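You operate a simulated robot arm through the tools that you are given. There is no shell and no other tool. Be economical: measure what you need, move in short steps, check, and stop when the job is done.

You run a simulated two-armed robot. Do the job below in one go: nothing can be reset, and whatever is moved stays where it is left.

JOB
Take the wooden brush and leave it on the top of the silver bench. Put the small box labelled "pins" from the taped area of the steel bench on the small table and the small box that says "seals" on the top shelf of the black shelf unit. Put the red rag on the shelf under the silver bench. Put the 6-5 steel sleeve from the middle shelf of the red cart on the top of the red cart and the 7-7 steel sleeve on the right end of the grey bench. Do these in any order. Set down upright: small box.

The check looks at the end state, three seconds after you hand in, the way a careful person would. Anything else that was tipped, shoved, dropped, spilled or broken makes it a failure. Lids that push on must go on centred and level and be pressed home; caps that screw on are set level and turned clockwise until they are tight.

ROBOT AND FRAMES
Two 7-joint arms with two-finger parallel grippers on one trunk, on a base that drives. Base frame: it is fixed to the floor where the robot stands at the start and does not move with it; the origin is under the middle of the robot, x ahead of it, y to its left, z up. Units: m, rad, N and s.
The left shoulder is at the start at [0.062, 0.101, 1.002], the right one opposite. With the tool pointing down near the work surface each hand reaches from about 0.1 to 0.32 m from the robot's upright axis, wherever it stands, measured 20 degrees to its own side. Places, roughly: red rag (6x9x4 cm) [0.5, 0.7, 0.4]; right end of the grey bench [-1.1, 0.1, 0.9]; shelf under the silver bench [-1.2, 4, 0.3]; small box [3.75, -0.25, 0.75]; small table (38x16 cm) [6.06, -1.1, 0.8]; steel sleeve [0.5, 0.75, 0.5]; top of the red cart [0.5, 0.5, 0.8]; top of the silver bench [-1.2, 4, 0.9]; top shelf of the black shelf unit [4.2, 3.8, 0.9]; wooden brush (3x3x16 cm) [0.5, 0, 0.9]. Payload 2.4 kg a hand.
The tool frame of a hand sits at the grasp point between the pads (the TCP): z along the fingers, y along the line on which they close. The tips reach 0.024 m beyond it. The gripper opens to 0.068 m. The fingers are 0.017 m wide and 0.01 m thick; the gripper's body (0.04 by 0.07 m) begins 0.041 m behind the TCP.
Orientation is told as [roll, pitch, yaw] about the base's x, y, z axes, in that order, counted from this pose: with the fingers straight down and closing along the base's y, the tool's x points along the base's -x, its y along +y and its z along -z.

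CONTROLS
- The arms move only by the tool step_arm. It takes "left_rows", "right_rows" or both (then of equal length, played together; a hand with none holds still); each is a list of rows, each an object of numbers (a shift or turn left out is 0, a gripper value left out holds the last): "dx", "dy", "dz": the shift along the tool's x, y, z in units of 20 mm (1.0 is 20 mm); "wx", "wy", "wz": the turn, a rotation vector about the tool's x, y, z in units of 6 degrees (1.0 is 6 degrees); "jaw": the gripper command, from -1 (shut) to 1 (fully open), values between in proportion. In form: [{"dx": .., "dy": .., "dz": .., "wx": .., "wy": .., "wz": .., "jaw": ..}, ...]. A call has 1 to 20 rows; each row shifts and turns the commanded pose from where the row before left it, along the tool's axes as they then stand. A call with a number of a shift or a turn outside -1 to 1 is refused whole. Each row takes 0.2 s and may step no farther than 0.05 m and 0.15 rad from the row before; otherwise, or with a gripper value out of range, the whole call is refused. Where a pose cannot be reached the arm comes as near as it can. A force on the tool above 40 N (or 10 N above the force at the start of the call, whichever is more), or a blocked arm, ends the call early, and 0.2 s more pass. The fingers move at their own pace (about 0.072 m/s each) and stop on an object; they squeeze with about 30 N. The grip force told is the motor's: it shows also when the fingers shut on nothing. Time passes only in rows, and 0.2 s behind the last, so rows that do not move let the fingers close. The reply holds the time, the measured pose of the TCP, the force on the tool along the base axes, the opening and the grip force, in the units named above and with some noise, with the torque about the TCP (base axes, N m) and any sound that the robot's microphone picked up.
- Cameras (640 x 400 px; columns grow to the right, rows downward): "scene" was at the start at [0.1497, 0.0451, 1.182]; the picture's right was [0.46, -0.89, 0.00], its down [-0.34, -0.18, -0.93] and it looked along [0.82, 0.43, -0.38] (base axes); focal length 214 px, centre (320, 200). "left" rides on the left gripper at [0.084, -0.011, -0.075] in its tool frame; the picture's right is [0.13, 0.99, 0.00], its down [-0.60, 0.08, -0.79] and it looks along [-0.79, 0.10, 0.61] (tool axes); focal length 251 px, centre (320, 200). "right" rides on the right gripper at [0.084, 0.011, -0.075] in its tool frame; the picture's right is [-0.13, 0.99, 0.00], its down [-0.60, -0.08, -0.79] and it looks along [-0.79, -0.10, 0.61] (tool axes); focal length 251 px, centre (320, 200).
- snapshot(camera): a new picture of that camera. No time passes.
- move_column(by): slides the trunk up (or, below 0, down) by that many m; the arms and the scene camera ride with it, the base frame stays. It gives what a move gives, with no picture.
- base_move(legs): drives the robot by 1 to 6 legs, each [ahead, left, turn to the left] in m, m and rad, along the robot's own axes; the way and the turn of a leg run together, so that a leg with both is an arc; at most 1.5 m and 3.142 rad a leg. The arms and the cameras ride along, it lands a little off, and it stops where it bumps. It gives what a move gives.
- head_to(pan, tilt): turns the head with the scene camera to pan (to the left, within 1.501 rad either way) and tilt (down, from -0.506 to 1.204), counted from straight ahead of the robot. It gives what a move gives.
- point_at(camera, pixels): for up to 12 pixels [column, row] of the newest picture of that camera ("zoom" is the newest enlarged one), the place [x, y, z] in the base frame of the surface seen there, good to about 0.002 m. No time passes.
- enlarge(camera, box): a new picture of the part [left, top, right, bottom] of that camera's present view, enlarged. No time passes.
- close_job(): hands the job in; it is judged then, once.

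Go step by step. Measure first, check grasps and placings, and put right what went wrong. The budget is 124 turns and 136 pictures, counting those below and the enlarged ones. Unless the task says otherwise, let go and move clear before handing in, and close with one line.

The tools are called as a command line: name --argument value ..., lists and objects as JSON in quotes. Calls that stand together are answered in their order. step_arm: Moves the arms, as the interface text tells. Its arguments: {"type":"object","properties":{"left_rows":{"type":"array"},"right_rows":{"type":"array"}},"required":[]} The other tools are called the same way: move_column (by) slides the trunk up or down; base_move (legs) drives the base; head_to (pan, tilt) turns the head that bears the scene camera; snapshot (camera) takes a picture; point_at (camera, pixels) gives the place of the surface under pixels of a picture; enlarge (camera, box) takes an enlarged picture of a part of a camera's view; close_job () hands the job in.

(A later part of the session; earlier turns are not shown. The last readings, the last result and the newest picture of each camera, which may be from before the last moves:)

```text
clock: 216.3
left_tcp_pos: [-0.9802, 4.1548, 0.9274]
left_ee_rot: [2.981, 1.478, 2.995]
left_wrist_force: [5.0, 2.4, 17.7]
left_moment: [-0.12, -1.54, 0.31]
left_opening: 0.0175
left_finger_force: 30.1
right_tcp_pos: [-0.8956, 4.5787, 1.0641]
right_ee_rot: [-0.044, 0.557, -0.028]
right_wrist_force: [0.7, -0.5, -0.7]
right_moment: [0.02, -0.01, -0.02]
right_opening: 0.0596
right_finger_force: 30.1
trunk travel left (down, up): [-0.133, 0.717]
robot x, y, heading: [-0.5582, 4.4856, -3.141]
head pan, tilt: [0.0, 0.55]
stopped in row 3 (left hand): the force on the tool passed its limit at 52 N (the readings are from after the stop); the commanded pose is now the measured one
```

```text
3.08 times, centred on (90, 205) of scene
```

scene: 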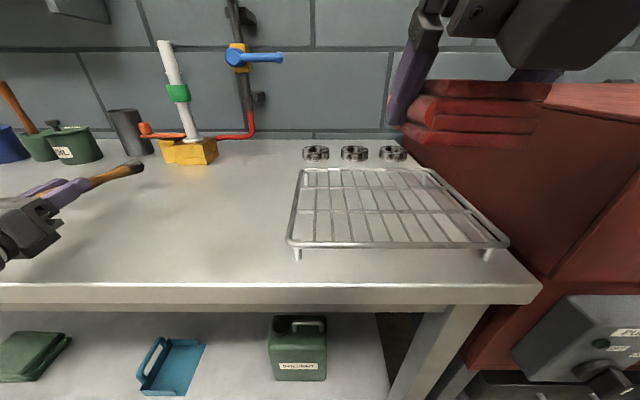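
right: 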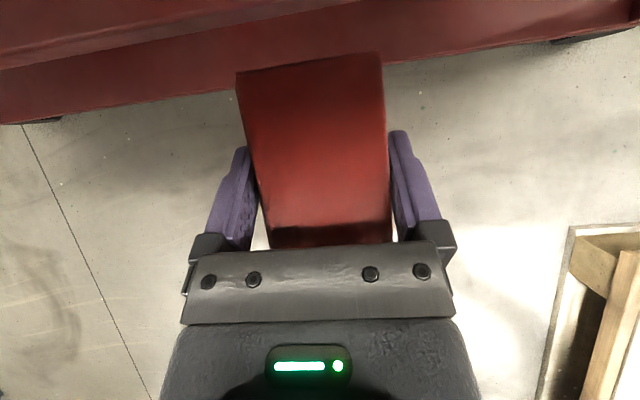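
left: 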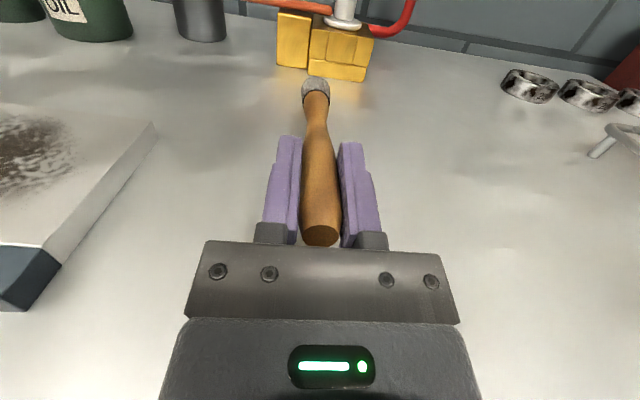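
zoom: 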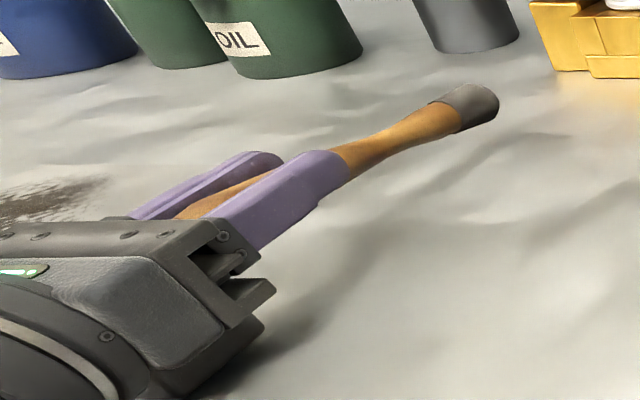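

Torque shows the wrist underside touches the bench's front edge (contact 8.7 cm behind TCP). I lift 1 cm, back off 4.5 cm, and lower again.

step_arm --left_rows '[{"dx": 0.5}, {}]'

base_move --legs '[[-0.045, 0, 0]]'

step_arm --left_rows '[{"dx": -0.5}, {"dx": -0.4}, {"dx": -0.3}, {"dx": -0.2}, {}]'

snapshot --camera "left"

enlarge --camera "scene" --box '[0, 140, 180, 270]'

```text
clock: 216.9
left_tcp_pos: [-0.9814, 4.1536, 0.9357]
left_ee_rot: [2.933, 1.483, 2.944]
left_wrist_force: [0.4, 0.0, 0.6]
left_moment: [-0.02, -0.04, -0.02]
left_opening: 0.0174
left_finger_force: 29.9
right_tcp_pos: [-0.8962, 4.5785, 1.064]
right_ee_rot: [-0.04, 0.555, -0.026]
right_wrist_force: [0.1, -0.2, -0.7]
right_moment: [0.03, 0.01, -0.02]
right_opening: 0.0592
right_finger_force: 29.8
trunk travel left (down, up): [-0.133, 0.717]
robot x, y, heading: [-0.5607, 4.4917, -3.138]
head pan, tilt: [0.0, 0.55]
```

```text
clock: 217.8
left_tcp_pos: [-0.935, 4.1536, 0.935]
left_ee_rot: [2.937, 1.481, 2.95]
left_wrist_force: [0.0, -0.2, 0.0]
left_moment: [-0.03, -0.03, -0.01]
left_opening: 0.0174
left_finger_force: 30.1
right_tcp_pos: [-0.8513, 4.5789, 1.0638]
right_ee_rot: [-0.039, 0.555, -0.027]
right_wrist_force: [-0.6, 1.1, 0.0]
right_moment: [-0.02, -0.03, 0.0]
right_opening: 0.0593
right_finger_force: 30.0
trunk travel left (down, up): [-0.133, 0.717]
robot x, y, heading: [-0.5154, 4.4899, -3.141]
head pan, tilt: [0.0, 0.55]
```

```text
clock: 218.4
left_tcp_pos: [-0.9359, 4.1538, 0.9267]
left_ee_rot: [3.081, 1.461, 3.096]
left_wrist_force: [3.3, 3.3, 16.2]
left_moment: [-0.11, -1.02, 0.19]
left_opening: 0.0176
left_finger_force: 30.3
right_tcp_pos: [-0.85, 4.5797, 1.0638]
right_ee_rot: [-0.042, 0.557, -0.028]
right_wrist_force: [0.1, 0.1, -0.4]
right_moment: [0.01, 0.0, 0.01]
right_opening: 0.06
right_finger_force: 30.1
trunk travel left (down, up): [-0.133, 0.717]
robot x, y, heading: [-0.5129, 4.49, -3.14]
head pan, tilt: [0.0, 0.55]
stopped in row 3 (left hand): the force on the tool passed its limit at 49 N (the readings are from after the stop); the commanded pose is now the measured one
```

```text
53 pictures are left
```

left: 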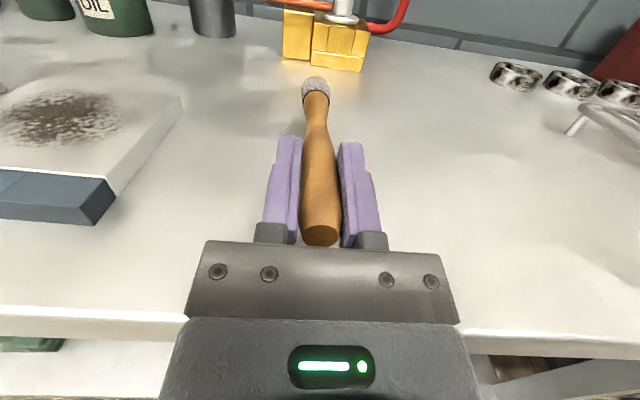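

```text
3.08 times, centred on (90, 205) of scene
```

zoom: 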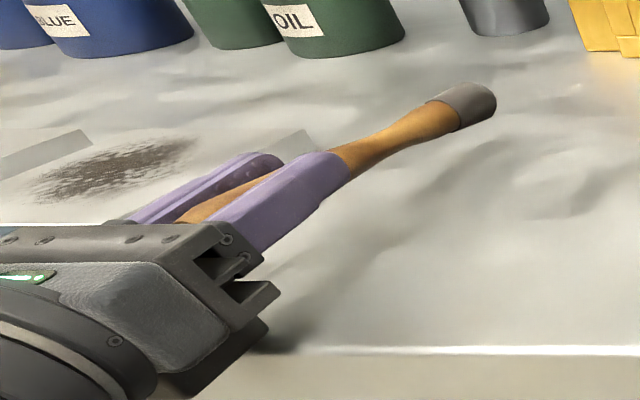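

The gripper body limits height to 0.927. I pitch nose down a bit so bristles nearly touch, lower to contact, and open gently.

step_arm --left_rows '[{"wy": -0.7}, {"wy": -0.7}, {"dx": -0.25}, {"dx": -0.2}, {}]'

step_arm --left_rows '[{"jaw": -0.3}, {"jaw": -0.3}, {"jaw": 0.2}, {}, {}]'

snapshot --camera "left"

enlarge --camera "scene" --box '[0, 140, 180, 270]'

```text
clock: 219.6
left_tcp_pos: [-0.935, 4.1512, 0.9197]
left_ee_rot: [0.072, 1.542, 0.089]
left_wrist_force: [2.8, 2.5, 14.7]
left_moment: [-0.08, -0.8, 0.11]
left_opening: 0.0175
left_finger_force: 29.8
right_tcp_pos: [-0.85, 4.5794, 1.0644]
right_ee_rot: [-0.043, 0.554, -0.028]
right_wrist_force: [-0.3, 0.6, 0.5]
right_moment: [0.01, -0.03, 0.01]
right_opening: 0.0596
right_finger_force: 29.9
trunk travel left (down, up): [-0.133, 0.717]
robot x, y, heading: [-0.513, 4.4912, -3.141]
head pan, tilt: [0.0, 0.55]
stopped in row 5 (left hand): the force on the tool passed its limit at 42 N (the readings are from after the stop); the commanded pose is now the measured one
```

```text
clock: 220.8
left_tcp_pos: [-0.9357, 4.1516, 0.9202]
left_ee_rot: [0.082, 1.542, 0.101]
left_wrist_force: [-5.1, -2.9, 32.3]
left_moment: [-0.33, -1.13, -0.13]
left_opening: 0.0408
left_finger_force: 0.1
right_tcp_pos: [-0.85, 4.5791, 1.0646]
right_ee_rot: [-0.042, 0.556, -0.028]
right_wrist_force: [-0.2, 0.0, -0.5]
right_moment: [0.0, 0.01, -0.01]
right_opening: 0.0596
right_finger_force: 29.9
trunk travel left (down, up): [-0.133, 0.717]
robot x, y, heading: [-0.5104, 4.4898, -3.14]
head pan, tilt: [0.0, 0.55]
```

```text
51 pictures are left
```

left: 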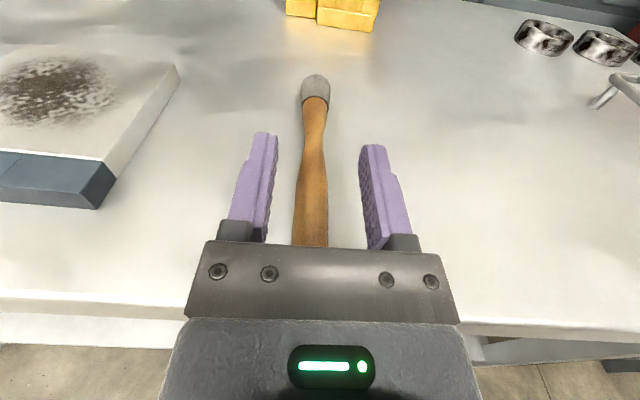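

```text
3.08 times, centred on (90, 205) of scene
```

zoom: 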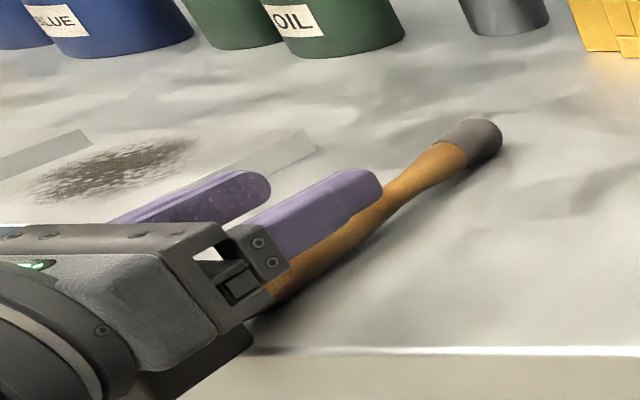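

The brush lies on the bench. I lift the hand straight up and back the base off.

step_arm --left_rows '[{"dx": 0.5}, {"dx": 1}, {"dx": 1}, {"dx": 1}, {"dx": 1}, {"dx": 1}, {"dx": 1}, {"dx": 1}]'

base_move --legs '[[-0.35, 0, 0]]'

snapshot --camera "scene"

```text
clock: 222.6
left_tcp_pos: [-0.9423, 4.1506, 1.0683]
left_ee_rot: [0.147, 1.537, 0.164]
left_wrist_force: [-0.1, -0.5, 0.8]
left_moment: [0.01, -0.01, 0.04]
left_opening: 0.0409
left_finger_force: 0.1
right_tcp_pos: [-0.8512, 4.5786, 1.0651]
right_ee_rot: [-0.041, 0.554, -0.027]
right_wrist_force: [0.1, -0.5, -0.4]
right_moment: [0.0, -0.01, -0.02]
right_opening: 0.0596
right_finger_force: 29.8
trunk travel left (down, up): [-0.133, 0.717]
robot x, y, heading: [-0.5131, 4.4872, -3.14]
head pan, tilt: [0.0, 0.55]
```

```text
clock: 224.9
left_tcp_pos: [-0.594, 4.1506, 1.0684]
left_ee_rot: [0.146, 1.538, 0.167]
left_wrist_force: [0.3, -0.2, -0.5]
left_moment: [-0.01, -0.01, 0.0]
left_opening: 0.0407
left_finger_force: 0.1
right_tcp_pos: [-0.5036, 4.5792, 1.0644]
right_ee_rot: [-0.043, 0.553, -0.023]
right_wrist_force: [-0.2, -0.2, -0.5]
right_moment: [-0.01, 0.0, 0.01]
right_opening: 0.0596
right_finger_force: 29.6
trunk travel left (down, up): [-0.133, 0.717]
robot x, y, heading: [-0.1681, 4.4898, -3.133]
head pan, tilt: [0.0, 0.55]
```

```text
49 pictures are left
```

scene: 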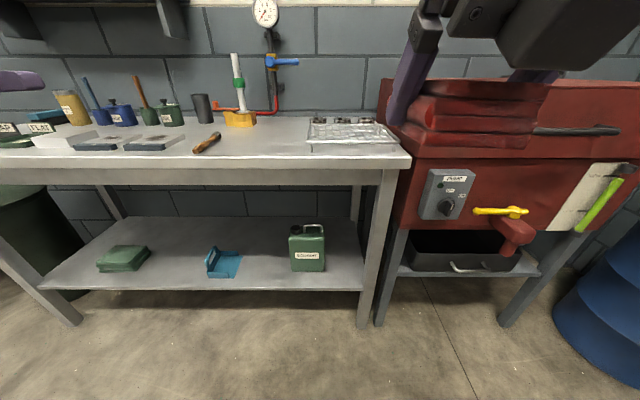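

Brush rests fine at (208,143). Now the rag: I aim at the free shelf spot y≈3.83; strafe there, lower the column and right hand, and pull the left hand back.

move_column --by -0.13

step_arm --right_rows '[{"dx": -0.527, "dz": 0.85}, {"dx": -0.527, "dz": 0.85}, {"dx": -0.527, "dz": 0.85}, {"dx": -0.527, "dz": 0.85}, {"dx": -0.527, "dz": 0.85}, {"dx": -0.527, "dz": 0.85}, {"dx": -0.527, "dz": 0.85}, {"dx": -0.527, "dz": 0.85}, {"dx": -0.527, "dz": 0.85}, {"dx": -0.527, "dz": 0.85}, {"dx": -0.527, "dz": 0.85}, {"dx": -0.527, "dz": 0.85}, {"dx": -0.527, "dz": 0.85}, {"dx": -0.527, "dz": 0.85}, {"dx": -0.527, "dz": 0.85}, {"dx": -0.527, "dz": 0.85}, {"dx": -0.527, "dz": 0.85}, {"dx": -0.527, "dz": 0.85}, {"dx": -0.527, "dz": 0.85}, {"dx": -0.527, "dz": 0.85}]' --left_rows '[{"dz": -1}, {"dz": -1}, {"dz": -1}, {"dz": -1}, {"dz": -1}, {"dz": -1}, {"dz": -1}, {}, {}, {}, {}, {}, {}, {}, {}, {}, {}, {}, {}, {}]'

base_move --legs '[[0, 0.75, 0]]'

step_arm --right_rows '[{"dx": -0.527, "dz": 0.85}, {"dx": -0.527, "dz": 0.85}, {"dx": -0.527, "dz": 0.85}, {"dx": -0.527, "dz": 0.85}, {"dx": -0.527, "dz": 0.85}, {"dx": -0.527, "dz": 0.85}, {"dx": -0.527, "dz": 0.85}, {"wy": 0.4}]'

snapshot --camera "scene"

```text
clock: 226.5
left_tcp_pos: [-0.5942, 4.1508, 0.9382]
left_ee_rot: [0.145, 1.539, 0.166]
left_wrist_force: [0.4, 0.0, 0.2]
left_moment: [-0.01, 0.01, 0.0]
left_opening: 0.0408
left_finger_force: 0.0
right_tcp_pos: [-0.504, 4.5778, 0.9345]
right_ee_rot: [-0.043, 0.557, -0.025]
right_wrist_force: [0.2, 0.1, -1.2]
right_moment: [-0.01, 0.02, 0.0]
right_opening: 0.0596
right_finger_force: 30.1
trunk travel left (down, up): [-0.003, 0.847]
robot x, y, heading: [-0.1643, 4.4901, -3.139]
head pan, tilt: [0.0, 0.55]
```

```text
clock: 230.7
left_tcp_pos: [-0.4573, 4.1444, 0.9434]
left_ee_rot: [0.104, 1.538, 0.118]
left_wrist_force: [0.4, 0.6, 0.4]
left_moment: [0.02, 0.02, -0.02]
left_opening: 0.0407
left_finger_force: 0.2
left hand out of reach, approached as far as the arm can: row 6, 7
right_tcp_pos: [-0.5351, 4.5483, 0.5471]
right_ee_rot: [-0.041, 0.554, -0.023]
right_wrist_force: [-0.3, 0.2, -0.4]
right_moment: [-0.01, 0.02, 0.01]
right_opening: 0.0598
right_finger_force: 30.1
right hand out of reach, approached as far as the arm can: row 10, 11, 12, 13, 14
trunk travel left (down, up): [-0.003, 0.847]
robot x, y, heading: [-0.1659, 4.4865, -3.134]
head pan, tilt: [0.0, 0.55]
```

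```text
clock: 234.7
left_tcp_pos: [-0.4505, 3.3887, 0.9435]
left_ee_rot: [0.101, 1.538, 0.119]
left_wrist_force: [-0.1, -0.3, -0.4]
left_moment: [0.02, 0.01, 0.0]
left_opening: 0.0408
left_finger_force: 0.0
right_tcp_pos: [-0.5305, 3.7943, 0.5486]
right_ee_rot: [-0.041, 0.554, -0.02]
right_wrist_force: [0.5, 0.0, -0.2]
right_moment: [-0.01, 0.02, -0.04]
right_opening: 0.0593
right_finger_force: 29.7
trunk travel left (down, up): [-0.003, 0.847]
robot x, y, heading: [-0.1634, 3.7345, -3.132]
head pan, tilt: [0.0, 0.55]
```

```text
clock: 236.5
left_tcp_pos: [-0.4507, 3.3893, 0.9428]
left_ee_rot: [0.099, 1.538, 0.116]
left_wrist_force: [-0.8, 0.5, 0.3]
left_moment: [-0.01, -0.01, 0.01]
left_opening: 0.0408
left_finger_force: 0.1
right_tcp_pos: [-0.53, 3.789, 0.4076]
right_ee_rot: [-0.04, 0.596, -0.025]
right_wrist_force: [0.8, 0.3, -1.0]
right_moment: [-0.02, -0.04, -0.03]
right_opening: 0.0592
right_finger_force: 30.0
trunk travel left (down, up): [-0.003, 0.847]
robot x, y, heading: [-0.1623, 3.7336, -3.136]
head pan, tilt: [0.0, 0.55]
```

```text
48 pictures are left
```

scene: 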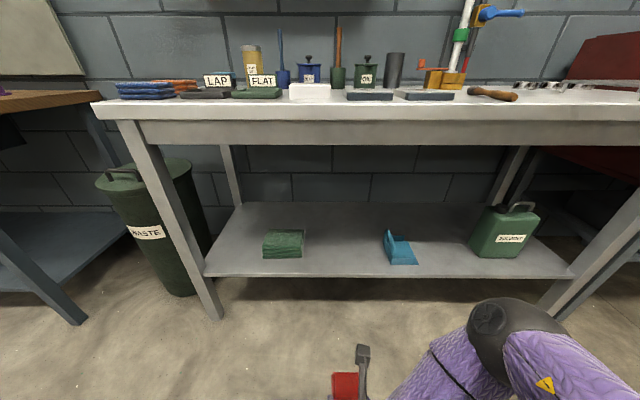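

Hand low. I extend it forward 10 cm, then drive in to over the shelf.

step_arm --right_rows '[{"dx": 0.828, "dz": 0.561}, {"dx": 0.828, "dz": 0.561}, {"dx": 0.828, "dz": 0.561}, {"dx": 0.828, "dz": 0.561}, {"dx": 0.828, "dz": 0.561}]'

base_move --legs '[[0.37, -0.02, 0]]'

snapshot --camera "right"

snapshot --camera "scene"

```text
clock: 237.7
left_tcp_pos: [-0.4508, 3.389, 0.9432]
left_ee_rot: [0.101, 1.537, 0.119]
left_wrist_force: [0.4, 0.6, -0.4]
left_moment: [-0.01, 0.01, 0.04]
left_opening: 0.0404
left_finger_force: 0.1
right_tcp_pos: [-0.6302, 3.7889, 0.4079]
right_ee_rot: [-0.042, 0.596, -0.024]
right_wrist_force: [0.2, -0.7, -0.6]
right_moment: [0.0, -0.01, -0.02]
right_opening: 0.0596
right_finger_force: 30.0
trunk travel left (down, up): [-0.003, 0.847]
robot x, y, heading: [-0.1593, 3.7369, -3.134]
head pan, tilt: [0.0, 0.55]
```

```text
clock: 240.1
left_tcp_pos: [-0.8229, 3.4083, 0.9436]
left_ee_rot: [0.101, 1.537, 0.116]
left_wrist_force: [-0.9, -0.4, -0.4]
left_moment: [0.01, -0.03, 0.0]
left_opening: 0.0408
left_finger_force: 0.0
right_tcp_pos: [-1.0029, 3.8061, 0.4087]
right_ee_rot: [-0.043, 0.594, -0.026]
right_wrist_force: [-0.3, 0.7, -0.3]
right_moment: [-0.02, 0.0, -0.02]
right_opening: 0.0593
right_finger_force: 29.8
trunk travel left (down, up): [-0.003, 0.847]
robot x, y, heading: [-0.5305, 3.7578, -3.136]
head pan, tilt: [0.0, 0.55]
```

```text
47 pictures are left
```

right: 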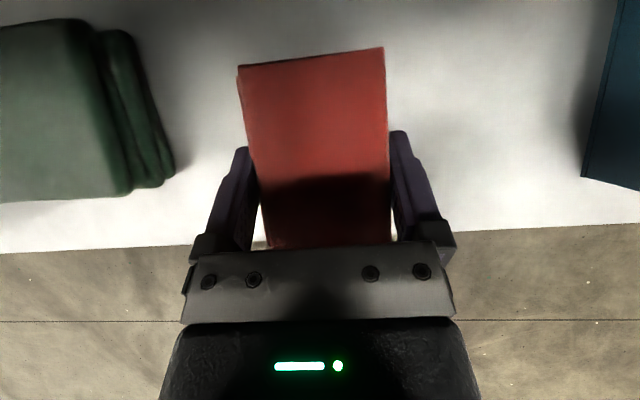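

```text
46 pictures are left
```

scene: 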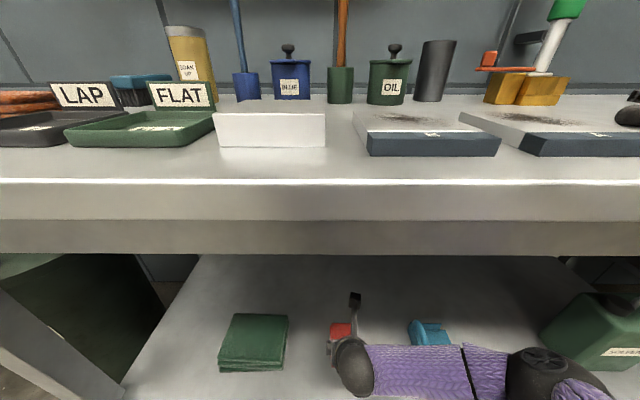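

Rag is over the shelf between the green cloth and the dustpan. Lower 8 cm to contact.

step_arm --right_rows '[{"dx": -0.561, "dz": 0.828}, {"dx": -0.561, "dz": 0.828}, {"dx": -0.561, "dz": 0.828}, {"dx": -0.4, "dz": 0.6}, {"dx": -0.14, "dz": 0.2}, {"dx": -0.14, "dz": 0.2}, {}]'

snapshot --camera "right"

```text
clock: 241.7
left_tcp_pos: [-0.8212, 3.407, 0.9436]
left_ee_rot: [0.118, 1.54, 0.134]
left_wrist_force: [0.6, 0.6, 0.8]
left_moment: [0.01, -0.02, 0.0]
left_opening: 0.0406
left_finger_force: 0.0
right_tcp_pos: [-1.0024, 3.803, 0.3265]
right_ee_rot: [-0.04, 0.602, -0.025]
right_wrist_force: [1.3, -1.1, 28.3]
right_moment: [0.82, 0.36, -0.04]
right_opening: 0.0595
right_finger_force: 29.8
trunk travel left (down, up): [-0.003, 0.847]
robot x, y, heading: [-0.5324, 3.7502, -3.131]
head pan, tilt: [0.0, 0.55]
```

```text
45 pictures are left
```

right: 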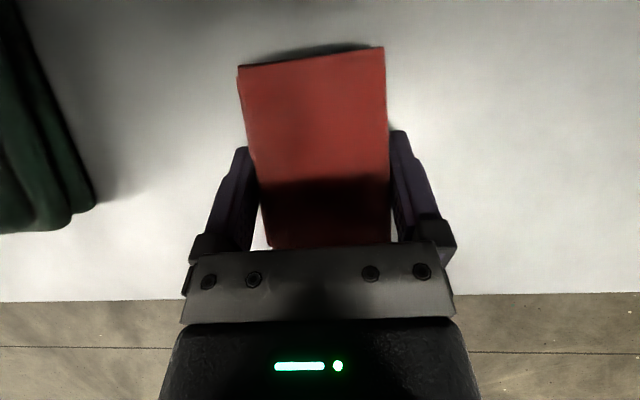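

Contact at 28 N. Open, rise 6 cm, back out and check.

step_arm --right_rows '[{"jaw": 1}, {"jaw": 1}, {"jaw": 1}, {"dx": 0.561, "dz": -0.828}, {"dx": 0.561, "dz": -0.828}, {"dx": 0.561, "dz": -0.828}, {}]'

base_move --legs '[[-0.37, 0, 0]]'

snapshot --camera "scene"

```text
clock: 243.3
left_tcp_pos: [-0.8222, 3.4074, 0.9425]
left_ee_rot: [0.098, 1.539, 0.116]
left_wrist_force: [0.3, -0.6, -0.2]
left_moment: [0.0, 0.01, 0.0]
left_opening: 0.0406
left_finger_force: 0.1
right_tcp_pos: [-1.0028, 3.8059, 0.3835]
right_ee_rot: [-0.043, 0.595, -0.025]
right_wrist_force: [-0.1, -0.7, 0.4]
right_moment: [-0.01, -0.01, 0.02]
right_opening: 0.0681
right_finger_force: 0.0
trunk travel left (down, up): [-0.003, 0.847]
robot x, y, heading: [-0.5316, 3.7549, -3.132]
head pan, tilt: [0.0, 0.55]
```

```text
clock: 245.7
left_tcp_pos: [-0.4546, 3.4099, 0.9435]
left_ee_rot: [0.098, 1.535, 0.115]
left_wrist_force: [0.8, -0.2, 0.1]
left_moment: [0.02, 0.01, 0.0]
left_opening: 0.0409
left_finger_force: 0.1
right_tcp_pos: [-0.6333, 3.8088, 0.384]
right_ee_rot: [-0.042, 0.595, -0.025]
right_wrist_force: [0.6, -0.3, 0.1]
right_moment: [0.0, 0.0, -0.01]
right_opening: 0.0683
right_finger_force: 0.2
trunk travel left (down, up): [-0.003, 0.847]
robot x, y, heading: [-0.1652, 3.7575, -3.138]
head pan, tilt: [0.0, 0.55]
```

```text
44 pictures are left
```

scene: 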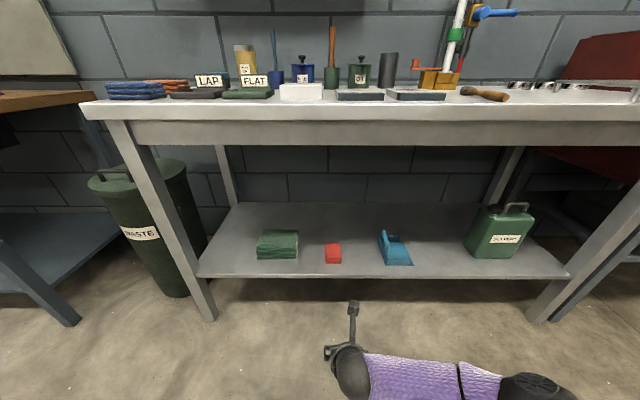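

Rag placed. Now back to the cart front for the 7-7: I raise the hand a little, turn around and strafe down the aisle.

step_arm --right_rows '[{"dx": 0.561, "dz": -0.828}, {"dx": 0.561, "dz": -0.828}, {"dx": 0.561, "dz": -0.828}, {"dx": 0.561, "dz": -0.828}, {"dx": 0.561, "dz": -0.828}]'

base_move --legs '[[0, 0, 3.138], [-0.22, 0, 0], [0, -1.4, 0], [0, -1.34, 0]]'

snapshot --camera "scene"

```text
clock: 246.9
left_tcp_pos: [-0.456, 3.4098, 0.9435]
left_ee_rot: [0.097, 1.537, 0.112]
left_wrist_force: [0.2, 0.6, 0.6]
left_moment: [0.03, 0.02, -0.01]
left_opening: 0.0408
left_finger_force: 0.0
right_tcp_pos: [-0.6338, 3.8122, 0.4832]
right_ee_rot: [-0.042, 0.596, -0.026]
right_wrist_force: [0.7, -0.3, 0.8]
right_moment: [-0.02, 0.02, 0.07]
right_opening: 0.068
right_finger_force: 0.1
trunk travel left (down, up): [-0.003, 0.847]
robot x, y, heading: [-0.1688, 3.7574, -3.137]
head pan, tilt: [0.0, 0.55]
```

```text
clock: 268.8
left_tcp_pos: [-0.0254, 1.3788, 0.9434]
left_ee_rot: [0.101, 1.538, -3.001]
left_wrist_force: [0.3, 0.2, 0.7]
left_moment: [-0.03, -0.01, -0.01]
left_opening: 0.0411
left_finger_force: 0.1
right_tcp_pos: [0.1629, 0.9825, 0.4832]
right_ee_rot: [-0.041, 0.595, -3.141]
right_wrist_force: [-0.1, -0.7, -0.4]
right_moment: [0.0, 0.0, 0.0]
right_opening: 0.0682
right_finger_force: 0.0
trunk travel left (down, up): [-0.003, 0.847]
robot x, y, heading: [-0.3074, 1.0297, 0.032]
head pan, tilt: [0.0, 0.55]
```

```text
43 pictures are left
```

scene: 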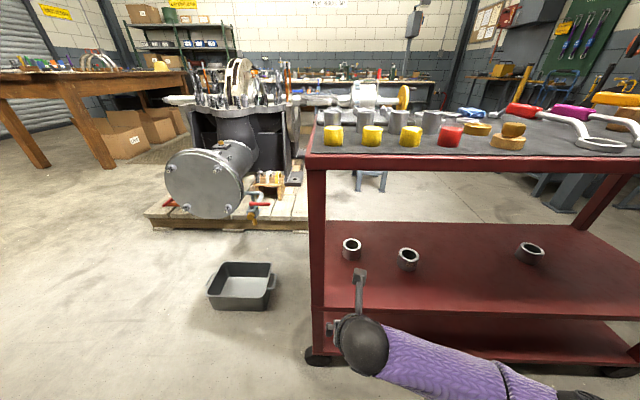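

7-7 at (352,248), near the cart's leg. I measure both.

enlarge --camera "scene" --box '[300, 200, 440, 290]'

point_at --camera "scene" --pixels '[[352, 255], [345, 242], [361, 243], [352, 238], [352, 246], [325, 230], [328, 260], [320, 230], [408, 262]]'

```text
4.44 times, centred on (370, 245) of scene
```

zoom: 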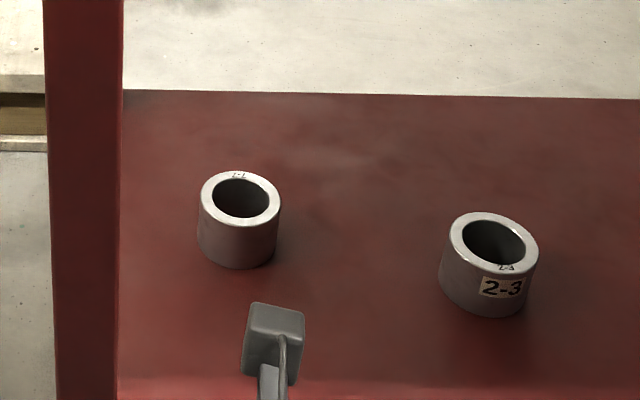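

```text
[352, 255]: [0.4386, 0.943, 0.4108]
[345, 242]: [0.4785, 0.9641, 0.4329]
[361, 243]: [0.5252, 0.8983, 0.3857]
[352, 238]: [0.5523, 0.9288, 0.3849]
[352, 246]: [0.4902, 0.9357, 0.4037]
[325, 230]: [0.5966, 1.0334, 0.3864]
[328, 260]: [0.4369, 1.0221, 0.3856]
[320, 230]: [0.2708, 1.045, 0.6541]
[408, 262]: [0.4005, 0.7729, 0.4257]
```

Sleeve centre ≈(0.466,0.941); leg inner face y≈1.03, enough room. I straighten and drive in at safe height.

base_move --legs '[[0, 0, -0.032], [0.3, -0.026, 0]]'

snapshot --camera "right"

```text
clock: 271.2
left_tcp_pos: [0.2839, 1.3446, 0.9434]
left_ee_rot: [0.094, 1.536, -3.033]
left_wrist_force: [0.4, 0.0, -0.1]
left_moment: [0.01, 0.02, -0.04]
left_opening: 0.0408
left_finger_force: 0.2
right_tcp_pos: [0.4599, 0.9432, 0.4837]
right_ee_rot: [-0.041, 0.595, 3.116]
right_wrist_force: [0.1, -0.1, 0.2]
right_moment: [-0.03, 0.0, 0.01]
right_opening: 0.0682
right_finger_force: 0.1
trunk travel left (down, up): [-0.003, 0.847]
robot x, y, heading: [-0.0111, 1.0001, 0.004]
head pan, tilt: [0.0, 0.55]
```

```text
41 pictures are left
```

right: 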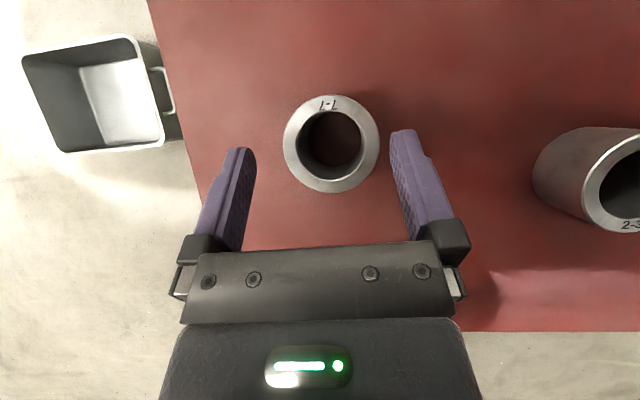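

7-7 confirmed on its rim. I measure the rim for final alignment.

point_at --camera "right" --pixels '[[290, 143], [372, 143], [330, 101], [330, 185], [300, 115], [362, 115]]'

```text
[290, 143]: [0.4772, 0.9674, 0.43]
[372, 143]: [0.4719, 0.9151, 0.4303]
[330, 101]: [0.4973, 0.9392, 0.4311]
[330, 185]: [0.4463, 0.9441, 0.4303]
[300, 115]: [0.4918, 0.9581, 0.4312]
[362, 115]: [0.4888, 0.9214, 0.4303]
```

Centre (0.472,0.941). Shift 12 mm forward, descend 7 cm, close.

step_arm --right_rows '[{"dx": 0.5, "dy": 0.1, "dz": 0.34}, {"dx": -0.5, "dz": 0.735}, {"dx": -0.5, "dz": 0.735}, {"dx": -0.5, "dz": 0.735}, {"dx": -0.5, "dz": 0.735}, {}]'

snapshot --camera "right"

step_arm --right_rows '[{"jaw": -1}, {"jaw": -1}, {"jaw": -1}, {"jaw": -1}]'

```text
clock: 272.6
left_tcp_pos: [0.2833, 1.3448, 0.9429]
left_ee_rot: [0.093, 1.538, -3.036]
left_wrist_force: [-0.1, -0.9, -0.4]
left_moment: [0.0, -0.02, 0.01]
left_opening: 0.041
left_finger_force: 0.0
right_tcp_pos: [0.472, 0.9425, 0.4112]
right_ee_rot: [-0.041, 0.596, 3.114]
right_wrist_force: [-0.3, 0.5, -0.4]
right_moment: [-0.01, 0.02, 0.0]
right_opening: 0.0682
right_finger_force: 0.0
trunk travel left (down, up): [-0.003, 0.847]
robot x, y, heading: [-0.0074, 0.9996, 0.003]
head pan, tilt: [0.0, 0.55]
```

```text
40 pictures are left
```

right: 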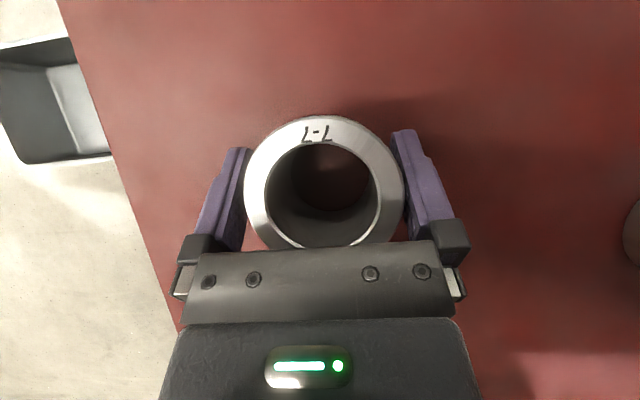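

```text
clock: 273.6
left_tcp_pos: [0.2835, 1.3448, 0.9431]
left_ee_rot: [0.092, 1.537, -3.038]
left_wrist_force: [0.4, 0.0, -0.8]
left_moment: [-0.02, 0.02, -0.02]
left_opening: 0.0406
left_finger_force: 0.0
right_tcp_pos: [0.4721, 0.9437, 0.4113]
right_ee_rot: [-0.041, 0.596, 3.114]
right_wrist_force: [0.9, -2.8, -0.7]
right_moment: [-0.23, -0.07, -0.01]
right_opening: 0.0625
right_finger_force: 30.1
trunk travel left (down, up): [-0.003, 0.847]
robot x, y, heading: [-0.0088, 0.9997, 0.004]
head pan, tilt: [0.0, 0.55]
```

7-7 gripped (opening 0.0625). Lift, back out, raise the column, and tuck.

step_arm --right_rows '[{"dx": 0.561, "dz": -0.828}, {"dx": 0.28, "dz": -0.414}, {}]'

base_move --legs '[[-0.34, 0, 0]]'

move_column --by 0.4

move_column --by 0.2

step_arm --right_rows '[{"dx": -0.828, "dz": -0.561}, {"dx": -0.828, "dz": -0.561}, {"dx": -0.828, "dz": -0.561}, {"dx": -0.828, "dz": -0.561}, {"dx": -0.828, "dz": -0.561}, {"dx": -0.828, "dz": -0.561}, {}]'

base_move --legs '[[0, -0.75, 0], [0, 0, 3.138]]'

snapshot --camera "scene"

```text
clock: 274.4
left_tcp_pos: [0.2837, 1.3445, 0.9435]
left_ee_rot: [0.089, 1.538, -3.04]
left_wrist_force: [-0.3, 0.0, 0.0]
left_moment: [0.0, 0.02, 0.01]
left_opening: 0.041
left_finger_force: 0.0
right_tcp_pos: [0.4727, 0.9409, 0.441]
right_ee_rot: [-0.042, 0.596, 3.113]
right_wrist_force: [0.3, 0.3, -5.6]
right_moment: [-0.02, -0.02, 0.0]
right_opening: 0.0618
right_finger_force: 29.9
trunk travel left (down, up): [-0.003, 0.847]
robot x, y, heading: [-0.0087, 1.0004, 0.009]
head pan, tilt: [0.0, 0.55]
```

```text
clock: 276.6
left_tcp_pos: [-0.0563, 1.3436, 0.9422]
left_ee_rot: [0.091, 1.536, -3.043]
left_wrist_force: [-0.3, 0.1, 0.0]
left_moment: [-0.02, 0.01, 0.02]
left_opening: 0.0409
left_finger_force: 0.1
right_tcp_pos: [0.1306, 0.9386, 0.4411]
right_ee_rot: [-0.043, 0.595, 3.111]
right_wrist_force: [-0.1, -0.6, -5.6]
right_moment: [0.01, -0.04, 0.03]
right_opening: 0.0619
right_finger_force: 30.0
trunk travel left (down, up): [-0.003, 0.847]
robot x, y, heading: [-0.3457, 1.002, -0.0]
head pan, tilt: [0.0, 0.55]
```

```text
clock: 280.4
left_tcp_pos: [-0.0574, 1.3445, 1.3426]
left_ee_rot: [0.078, 1.538, -3.053]
left_wrist_force: [0.1, 0.4, -0.6]
left_moment: [0.0, 0.0, -0.01]
left_opening: 0.0408
left_finger_force: 0.2
right_tcp_pos: [0.1317, 0.9394, 0.8418]
right_ee_rot: [-0.043, 0.595, 3.111]
right_wrist_force: [-0.3, 0.8, -4.7]
right_moment: [0.0, -0.03, -0.01]
right_opening: 0.0621
right_finger_force: 29.6
trunk travel left (down, up): [-0.403, 0.447]
robot x, y, heading: [-0.3499, 0.9955, 0.001]
head pan, tilt: [0.0, 0.55]
```

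```text
clock: 282.6
left_tcp_pos: [-0.0562, 1.3431, 1.5427]
left_ee_rot: [0.085, 1.537, -3.047]
left_wrist_force: [0.5, 0.0, -0.3]
left_moment: [-0.02, 0.02, 0.04]
left_opening: 0.0408
left_finger_force: 0.2
right_tcp_pos: [0.1312, 0.9379, 1.0409]
right_ee_rot: [-0.041, 0.595, 3.11]
right_wrist_force: [0.1, -0.5, -5.5]
right_moment: [-0.01, -0.03, -0.02]
right_opening: 0.0618
right_finger_force: 30.4
trunk travel left (down, up): [-0.603, 0.247]
robot x, y, heading: [-0.3489, 0.995, 0.003]
head pan, tilt: [0.0, 0.55]
```

```text
clock: 284.2
left_tcp_pos: [-0.0573, 1.3439, 1.5438]
left_ee_rot: [0.091, 1.538, -3.04]
left_wrist_force: [0.6, 0.2, -0.7]
left_moment: [0.02, -0.01, 0.01]
left_opening: 0.0408
left_finger_force: 0.0
right_tcp_pos: [0.011, 0.941, 1.0417]
right_ee_rot: [-0.041, 0.596, 3.109]
right_wrist_force: [-0.1, -0.3, -5.2]
right_moment: [-0.01, -0.01, -0.01]
right_opening: 0.0619
right_finger_force: 29.7
trunk travel left (down, up): [-0.603, 0.247]
robot x, y, heading: [-0.3548, 0.9992, -0.006]
head pan, tilt: [0.0, 0.55]
```

```text
clock: 295.7
left_tcp_pos: [-0.6306, -0.1028, 1.5435]
left_ee_rot: [0.093, 1.537, 0.137]
left_wrist_force: [-0.2, -1.4, -0.6]
left_moment: [-0.05, 0.02, 0.05]
left_opening: 0.041
left_finger_force: 0.0
right_tcp_pos: [-0.7144, 0.2978, 1.0414]
right_ee_rot: [-0.041, 0.595, 0.003]
right_wrist_force: [-0.2, 0.0, -6.2]
right_moment: [-0.01, 0.03, 0.01]
right_opening: 0.0619
right_finger_force: 30.1
trunk travel left (down, up): [-0.603, 0.247]
robot x, y, heading: [-0.3494, 0.2515, -3.105]
head pan, tilt: [0.0, 0.55]
```

```text
39 pictures are left
```

scene: 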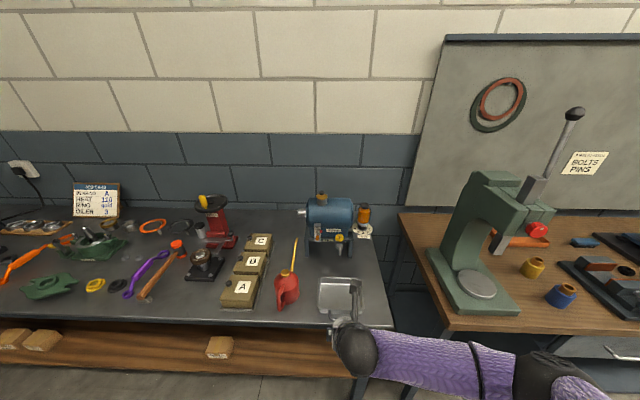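

Grey bench's right end is right ahead; free spot around (350,275). I measure.

point_at --camera "scene" --pixels '[[365, 260], [370, 290], [308, 285], [312, 262], [375, 310], [288, 300], [345, 252], [392, 318], [335, 340], [385, 240]]'

```text
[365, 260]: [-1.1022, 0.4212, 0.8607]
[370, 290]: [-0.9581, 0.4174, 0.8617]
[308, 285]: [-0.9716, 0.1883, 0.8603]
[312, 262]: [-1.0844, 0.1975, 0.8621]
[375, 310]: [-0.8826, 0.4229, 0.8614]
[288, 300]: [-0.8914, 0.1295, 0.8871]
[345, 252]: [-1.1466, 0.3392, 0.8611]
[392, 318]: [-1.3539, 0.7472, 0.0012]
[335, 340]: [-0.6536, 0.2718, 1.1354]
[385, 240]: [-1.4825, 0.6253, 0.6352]
```

Bench top z 0.861; I target (-1.0,0.33). Extend the arm, drive closer, lower the column to just above.

step_arm --right_rows '[{"dx": 0.828, "dz": 0.561}, {"dx": 0.828, "dz": 0.561}, {"dx": 0.828, "dz": 0.561}, {"dx": 0.828, "dz": 0.561}, {"dx": 0.828, "dz": 0.561}, {"dx": 0.828, "dz": 0.561}, {}]'

base_move --legs '[[0.165, -0.043, 0]]'

move_column --by -0.13

snapshot --camera "right"

```text
clock: 297.3
left_tcp_pos: [-0.6321, -0.1023, 1.5431]
left_ee_rot: [0.086, 1.539, 0.132]
left_wrist_force: [0.1, 0.2, -0.4]
left_moment: [-0.01, 0.02, -0.02]
left_opening: 0.0406
left_finger_force: 0.1
right_tcp_pos: [-0.8345, 0.2942, 1.0421]
right_ee_rot: [-0.042, 0.596, 0.005]
right_wrist_force: [0.4, 0.1, -5.9]
right_moment: [-0.01, 0.03, -0.02]
right_opening: 0.0617
right_finger_force: 30.0
trunk travel left (down, up): [-0.603, 0.247]
robot x, y, heading: [-0.3501, 0.2532, -3.11]
head pan, tilt: [0.0, 0.55]
```

```text
clock: 298.7
left_tcp_pos: [-0.7997, -0.0634, 1.5442]
left_ee_rot: [0.082, 1.536, 0.126]
left_wrist_force: [1.0, -0.5, 0.3]
left_moment: [0.02, 0.01, -0.01]
left_opening: 0.0411
left_finger_force: 0.1
right_tcp_pos: [-1.0002, 0.3314, 1.041]
right_ee_rot: [-0.039, 0.595, 0.004]
right_wrist_force: [0.2, -0.4, -5.2]
right_moment: [0.01, 0.0, -0.03]
right_opening: 0.0619
right_finger_force: 29.5
trunk travel left (down, up): [-0.603, 0.247]
robot x, y, heading: [-0.5149, 0.2881, -3.109]
head pan, tilt: [0.0, 0.55]
```

```text
clock: 300.3
left_tcp_pos: [-0.796, -0.0656, 1.4144]
left_ee_rot: [0.098, 1.537, 0.143]
left_wrist_force: [0.0, 0.6, 0.6]
left_moment: [-0.01, 0.0, 0.0]
left_opening: 0.0408
left_finger_force: 0.1
right_tcp_pos: [-1.0, 0.33, 0.9156]
right_ee_rot: [-0.044, 0.6, 0.002]
right_wrist_force: [-9.2, -0.7, 24.2]
right_moment: [0.7, -0.31, 0.18]
right_opening: 0.0623
right_finger_force: 30.0
trunk travel left (down, up): [-0.473, 0.377]
robot x, y, heading: [-0.5162, 0.2942, -3.112]
head pan, tilt: [0.0, 0.55]
```

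```text
38 pictures are left
```

right: 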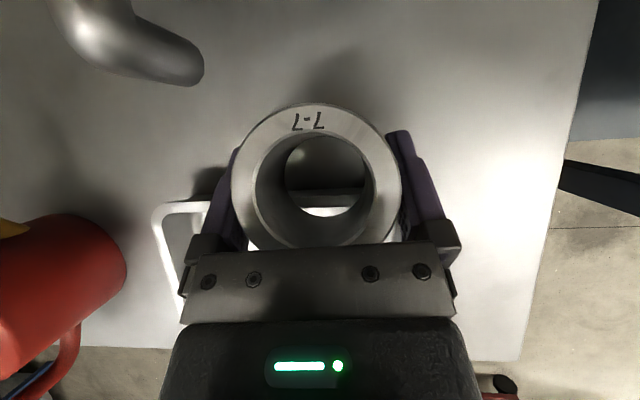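

Contact came early: a shiny dish lies under the sleeve (white frame at (180,215)). I raise 8 cm and look.

move_column --by 0.1

snapshot --camera "right"

enlarge --camera "scene" --box '[200, 200, 440, 400]'

```text
clock: 301.6
left_tcp_pos: [-0.7981, -0.0639, 1.5132]
left_ee_rot: [0.098, 1.538, 0.143]
left_wrist_force: [0.2, -0.4, -1.0]
left_moment: [-0.01, 0.01, 0.01]
left_opening: 0.0406
left_finger_force: 0.1
right_tcp_pos: [-1.0, 0.3324, 1.0109]
right_ee_rot: [-0.041, 0.593, 0.002]
right_wrist_force: [0.7, 0.0, -5.4]
right_moment: [0.02, -0.02, -0.01]
right_opening: 0.0623
right_finger_force: 30.0
trunk travel left (down, up): [-0.573, 0.277]
robot x, y, heading: [-0.5167, 0.2925, -3.107]
head pan, tilt: [0.0, 0.55]
```

```text
37 pictures are left
```

right: 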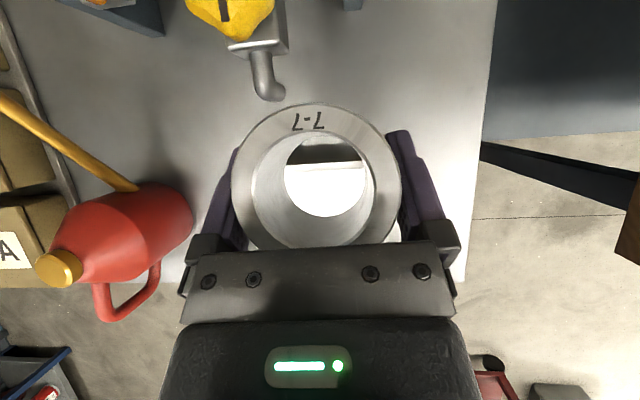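

```text
2.00 times, centred on (320, 300) of scene
```

zoom: 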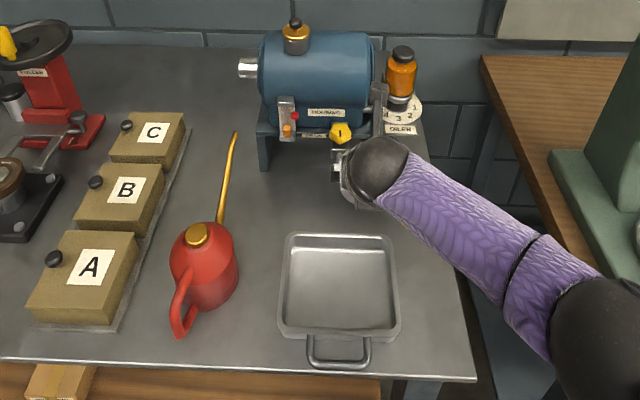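

A tray sits near the front; free space is behind it (zoom (320,200)) and to its right. I measure.

point_at --camera "zoom" --pixels '[[320, 215], [300, 190], [425, 270], [460, 350], [287, 238], [392, 238], [398, 330], [437, 240], [265, 168], [260, 200], [420, 310]]'

```text
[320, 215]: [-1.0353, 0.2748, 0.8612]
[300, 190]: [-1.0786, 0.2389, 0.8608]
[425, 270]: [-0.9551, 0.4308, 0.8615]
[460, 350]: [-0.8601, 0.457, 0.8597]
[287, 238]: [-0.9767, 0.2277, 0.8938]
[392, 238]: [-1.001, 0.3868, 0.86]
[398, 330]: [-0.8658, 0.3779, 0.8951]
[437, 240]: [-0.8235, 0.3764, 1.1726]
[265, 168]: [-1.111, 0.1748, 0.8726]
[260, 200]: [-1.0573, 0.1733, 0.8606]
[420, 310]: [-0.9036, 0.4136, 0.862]
```

I check the clear patch right of the motor's drain pipe in the right camera.

point_at --camera "right" --pixels '[[270, 95], [484, 100], [440, 60], [350, 80], [420, 100], [255, 60], [300, 60], [450, 180], [460, 270]]'

```text
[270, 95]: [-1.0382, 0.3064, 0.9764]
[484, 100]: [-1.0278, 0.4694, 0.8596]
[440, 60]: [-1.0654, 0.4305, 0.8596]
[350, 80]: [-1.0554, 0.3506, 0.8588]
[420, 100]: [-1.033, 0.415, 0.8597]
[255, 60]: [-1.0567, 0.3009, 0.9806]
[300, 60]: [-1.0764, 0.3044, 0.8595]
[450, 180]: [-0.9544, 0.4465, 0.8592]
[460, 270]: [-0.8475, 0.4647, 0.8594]
```

Clear patch at (-1.06,0.40). Move right, then ahead, lower to just above.

base_move --legs '[[0, -0.07, 0], [0.058, 0, 0]]'

move_column --by -0.11

snapshot --camera "right"

```text
clock: 303.2
left_tcp_pos: [-0.8561, 0.002, 1.5127]
left_ee_rot: [0.1, 1.541, 0.143]
left_wrist_force: [0.0, 0.0, -0.2]
left_moment: [0.02, -0.01, 0.0]
left_opening: 0.0408
left_finger_force: 0.0
right_tcp_pos: [-1.0604, 0.3986, 1.0119]
right_ee_rot: [-0.041, 0.597, 0.005]
right_wrist_force: [10.7, -1.1, -8.2]
right_moment: [-0.03, -0.2, -0.01]
right_opening: 0.0616
right_finger_force: 30.0
trunk travel left (down, up): [-0.573, 0.277]
robot x, y, heading: [-0.5794, 0.3556, -3.105]
head pan, tilt: [0.0, 0.55]
```

```text
clock: 304.6
left_tcp_pos: [-0.858, 0.0024, 1.4041]
left_ee_rot: [0.084, 1.539, 0.128]
left_wrist_force: [0.1, -0.7, -0.6]
left_moment: [0.02, 0.0, 0.0]
left_opening: 0.0407
left_finger_force: 0.1
right_tcp_pos: [-1.0598, 0.3989, 0.9019]
right_ee_rot: [-0.042, 0.594, 0.003]
right_wrist_force: [-0.8, 0.5, -5.7]
right_moment: [0.02, 0.04, 0.03]
right_opening: 0.0617
right_finger_force: 29.6
trunk travel left (down, up): [-0.463, 0.387]
robot x, y, heading: [-0.5773, 0.3566, -3.108]
head pan, tilt: [0.0, 0.55]
```

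```text
35 pictures are left
```

right: 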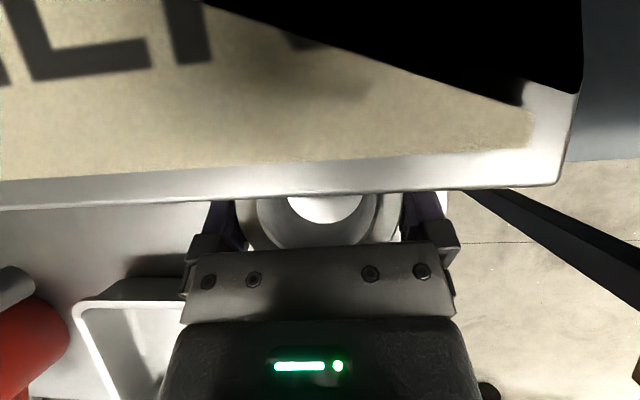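

An "OILER" plate is now just under the camera; I check its height and whether we touched it.

point_at --camera "right" --pixels '[[300, 172], [100, 140], [545, 170], [50, 205], [330, 200], [340, 240]]'

enlarge --camera "scene" --box '[260, 160, 480, 400]'

```text
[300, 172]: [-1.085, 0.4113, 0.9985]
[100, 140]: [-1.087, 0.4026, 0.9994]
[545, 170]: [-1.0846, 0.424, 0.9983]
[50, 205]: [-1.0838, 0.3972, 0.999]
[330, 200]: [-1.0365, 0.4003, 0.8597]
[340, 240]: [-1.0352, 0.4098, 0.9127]
```

```text
1.67 times, centred on (370, 280) of scene
```

zoom: 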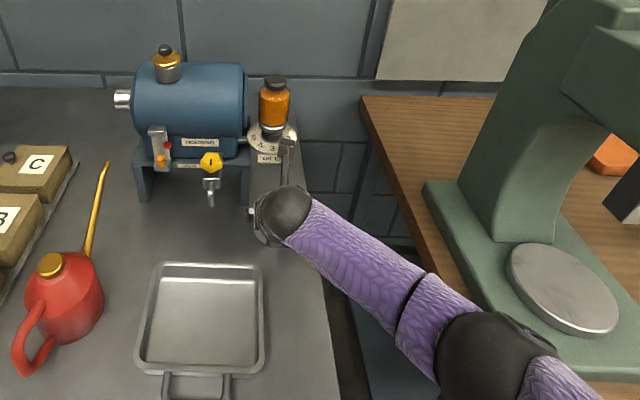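

Oiler stand is undisturbed but its plate edge is 2–3 cm ahead of the camera. I back 1 cm, shift 1 cm right, and lower to contact.

step_arm --right_rows '[{"dx": -0.414, "dy": 0.4, "dz": -0.28}, {"dx": -0.25, "dz": 0.37}, {"dx": -0.13, "dz": 0.19}, {"dx": -0.08, "dz": 0.12}, {}]'

```text
clock: 305.6
left_tcp_pos: [-0.8551, 0.0036, 1.4037]
left_ee_rot: [0.09, 1.54, 0.133]
left_wrist_force: [-0.8, 0.8, -0.1]
left_moment: [0.01, 0.03, -0.02]
left_opening: 0.0409
left_finger_force: 0.0
right_tcp_pos: [-1.0525, 0.4062, 0.8912]
right_ee_rot: [-0.046, 0.613, 0.003]
right_wrist_force: [8.5, 2.5, 13.5]
right_moment: [0.02, 1.62, -0.22]
right_opening: 0.0616
right_finger_force: 29.9
trunk travel left (down, up): [-0.463, 0.387]
robot x, y, heading: [-0.5751, 0.3554, -3.106]
head pan, tilt: [0.0, 0.55]
stopped in row 4 (right hand): the force on the tool passed its limit at 46 N (the readings are from after the stop); the commanded pose is now the measured one
```

Torque suggests the camera housing touched the oiler plate. I rise 1.5 cm, back 2.5 cm and go 1.5 cm right (clear of tray and plate), then lower.

step_arm --right_rows '[{"dx": 0.42, "dz": -0.62}, {"dx": -0.55, "dy": 0.35, "dz": -0.37}, {"dx": -0.55, "dy": 0.35, "dz": -0.37}, {}]'

snapshot --camera "right"

```text
clock: 306.6
left_tcp_pos: [-0.8572, 0.0023, 1.404]
left_ee_rot: [0.092, 1.537, 0.136]
left_wrist_force: [0.0, 0.3, -0.7]
left_moment: [0.01, -0.02, 0.0]
left_opening: 0.0409
left_finger_force: 0.0
right_tcp_pos: [-1.0278, 0.4202, 0.9045]
right_ee_rot: [-0.046, 0.607, 0.003]
right_wrist_force: [0.3, 0.0, -5.1]
right_moment: [0.05, 0.03, -0.01]
right_opening: 0.0617
right_finger_force: 29.8
trunk travel left (down, up): [-0.463, 0.387]
robot x, y, heading: [-0.5773, 0.3587, -3.104]
head pan, tilt: [0.0, 0.55]
```

```text
33 pictures are left
```

right: 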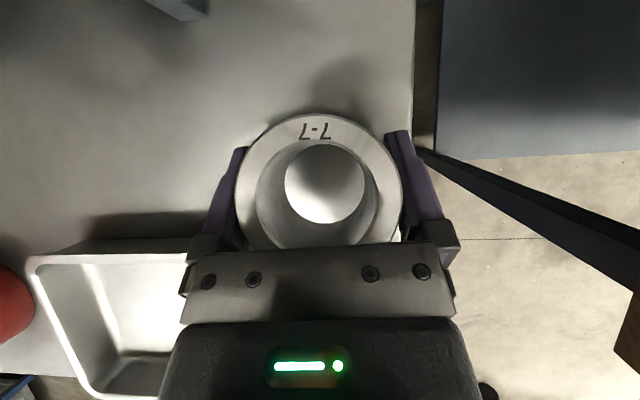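

Clear view: bench beneath, tray corner left, edge right. Lower to contact.

step_arm --right_rows '[{"dx": -0.28, "dz": 0.41}, {"dx": -0.14, "dz": 0.2}, {"dx": -0.1, "dz": 0.15}, {}]'

```text
clock: 307.6
left_tcp_pos: [-0.8582, 0.003, 1.4032]
left_ee_rot: [0.089, 1.536, 0.132]
left_wrist_force: [1.0, 0.4, -0.5]
left_moment: [-0.03, 0.01, 0.0]
left_opening: 0.0406
left_finger_force: 0.0
right_tcp_pos: [-1.0287, 0.4213, 0.8866]
right_ee_rot: [-0.044, 0.609, 0.004]
right_wrist_force: [-0.5, 0.5, -1.7]
right_moment: [0.12, 0.06, -0.06]
right_opening: 0.0618
right_finger_force: 30.1
trunk travel left (down, up): [-0.463, 0.387]
robot x, y, heading: [-0.5804, 0.3547, -3.104]
head pan, tilt: [0.0, 0.55]
```

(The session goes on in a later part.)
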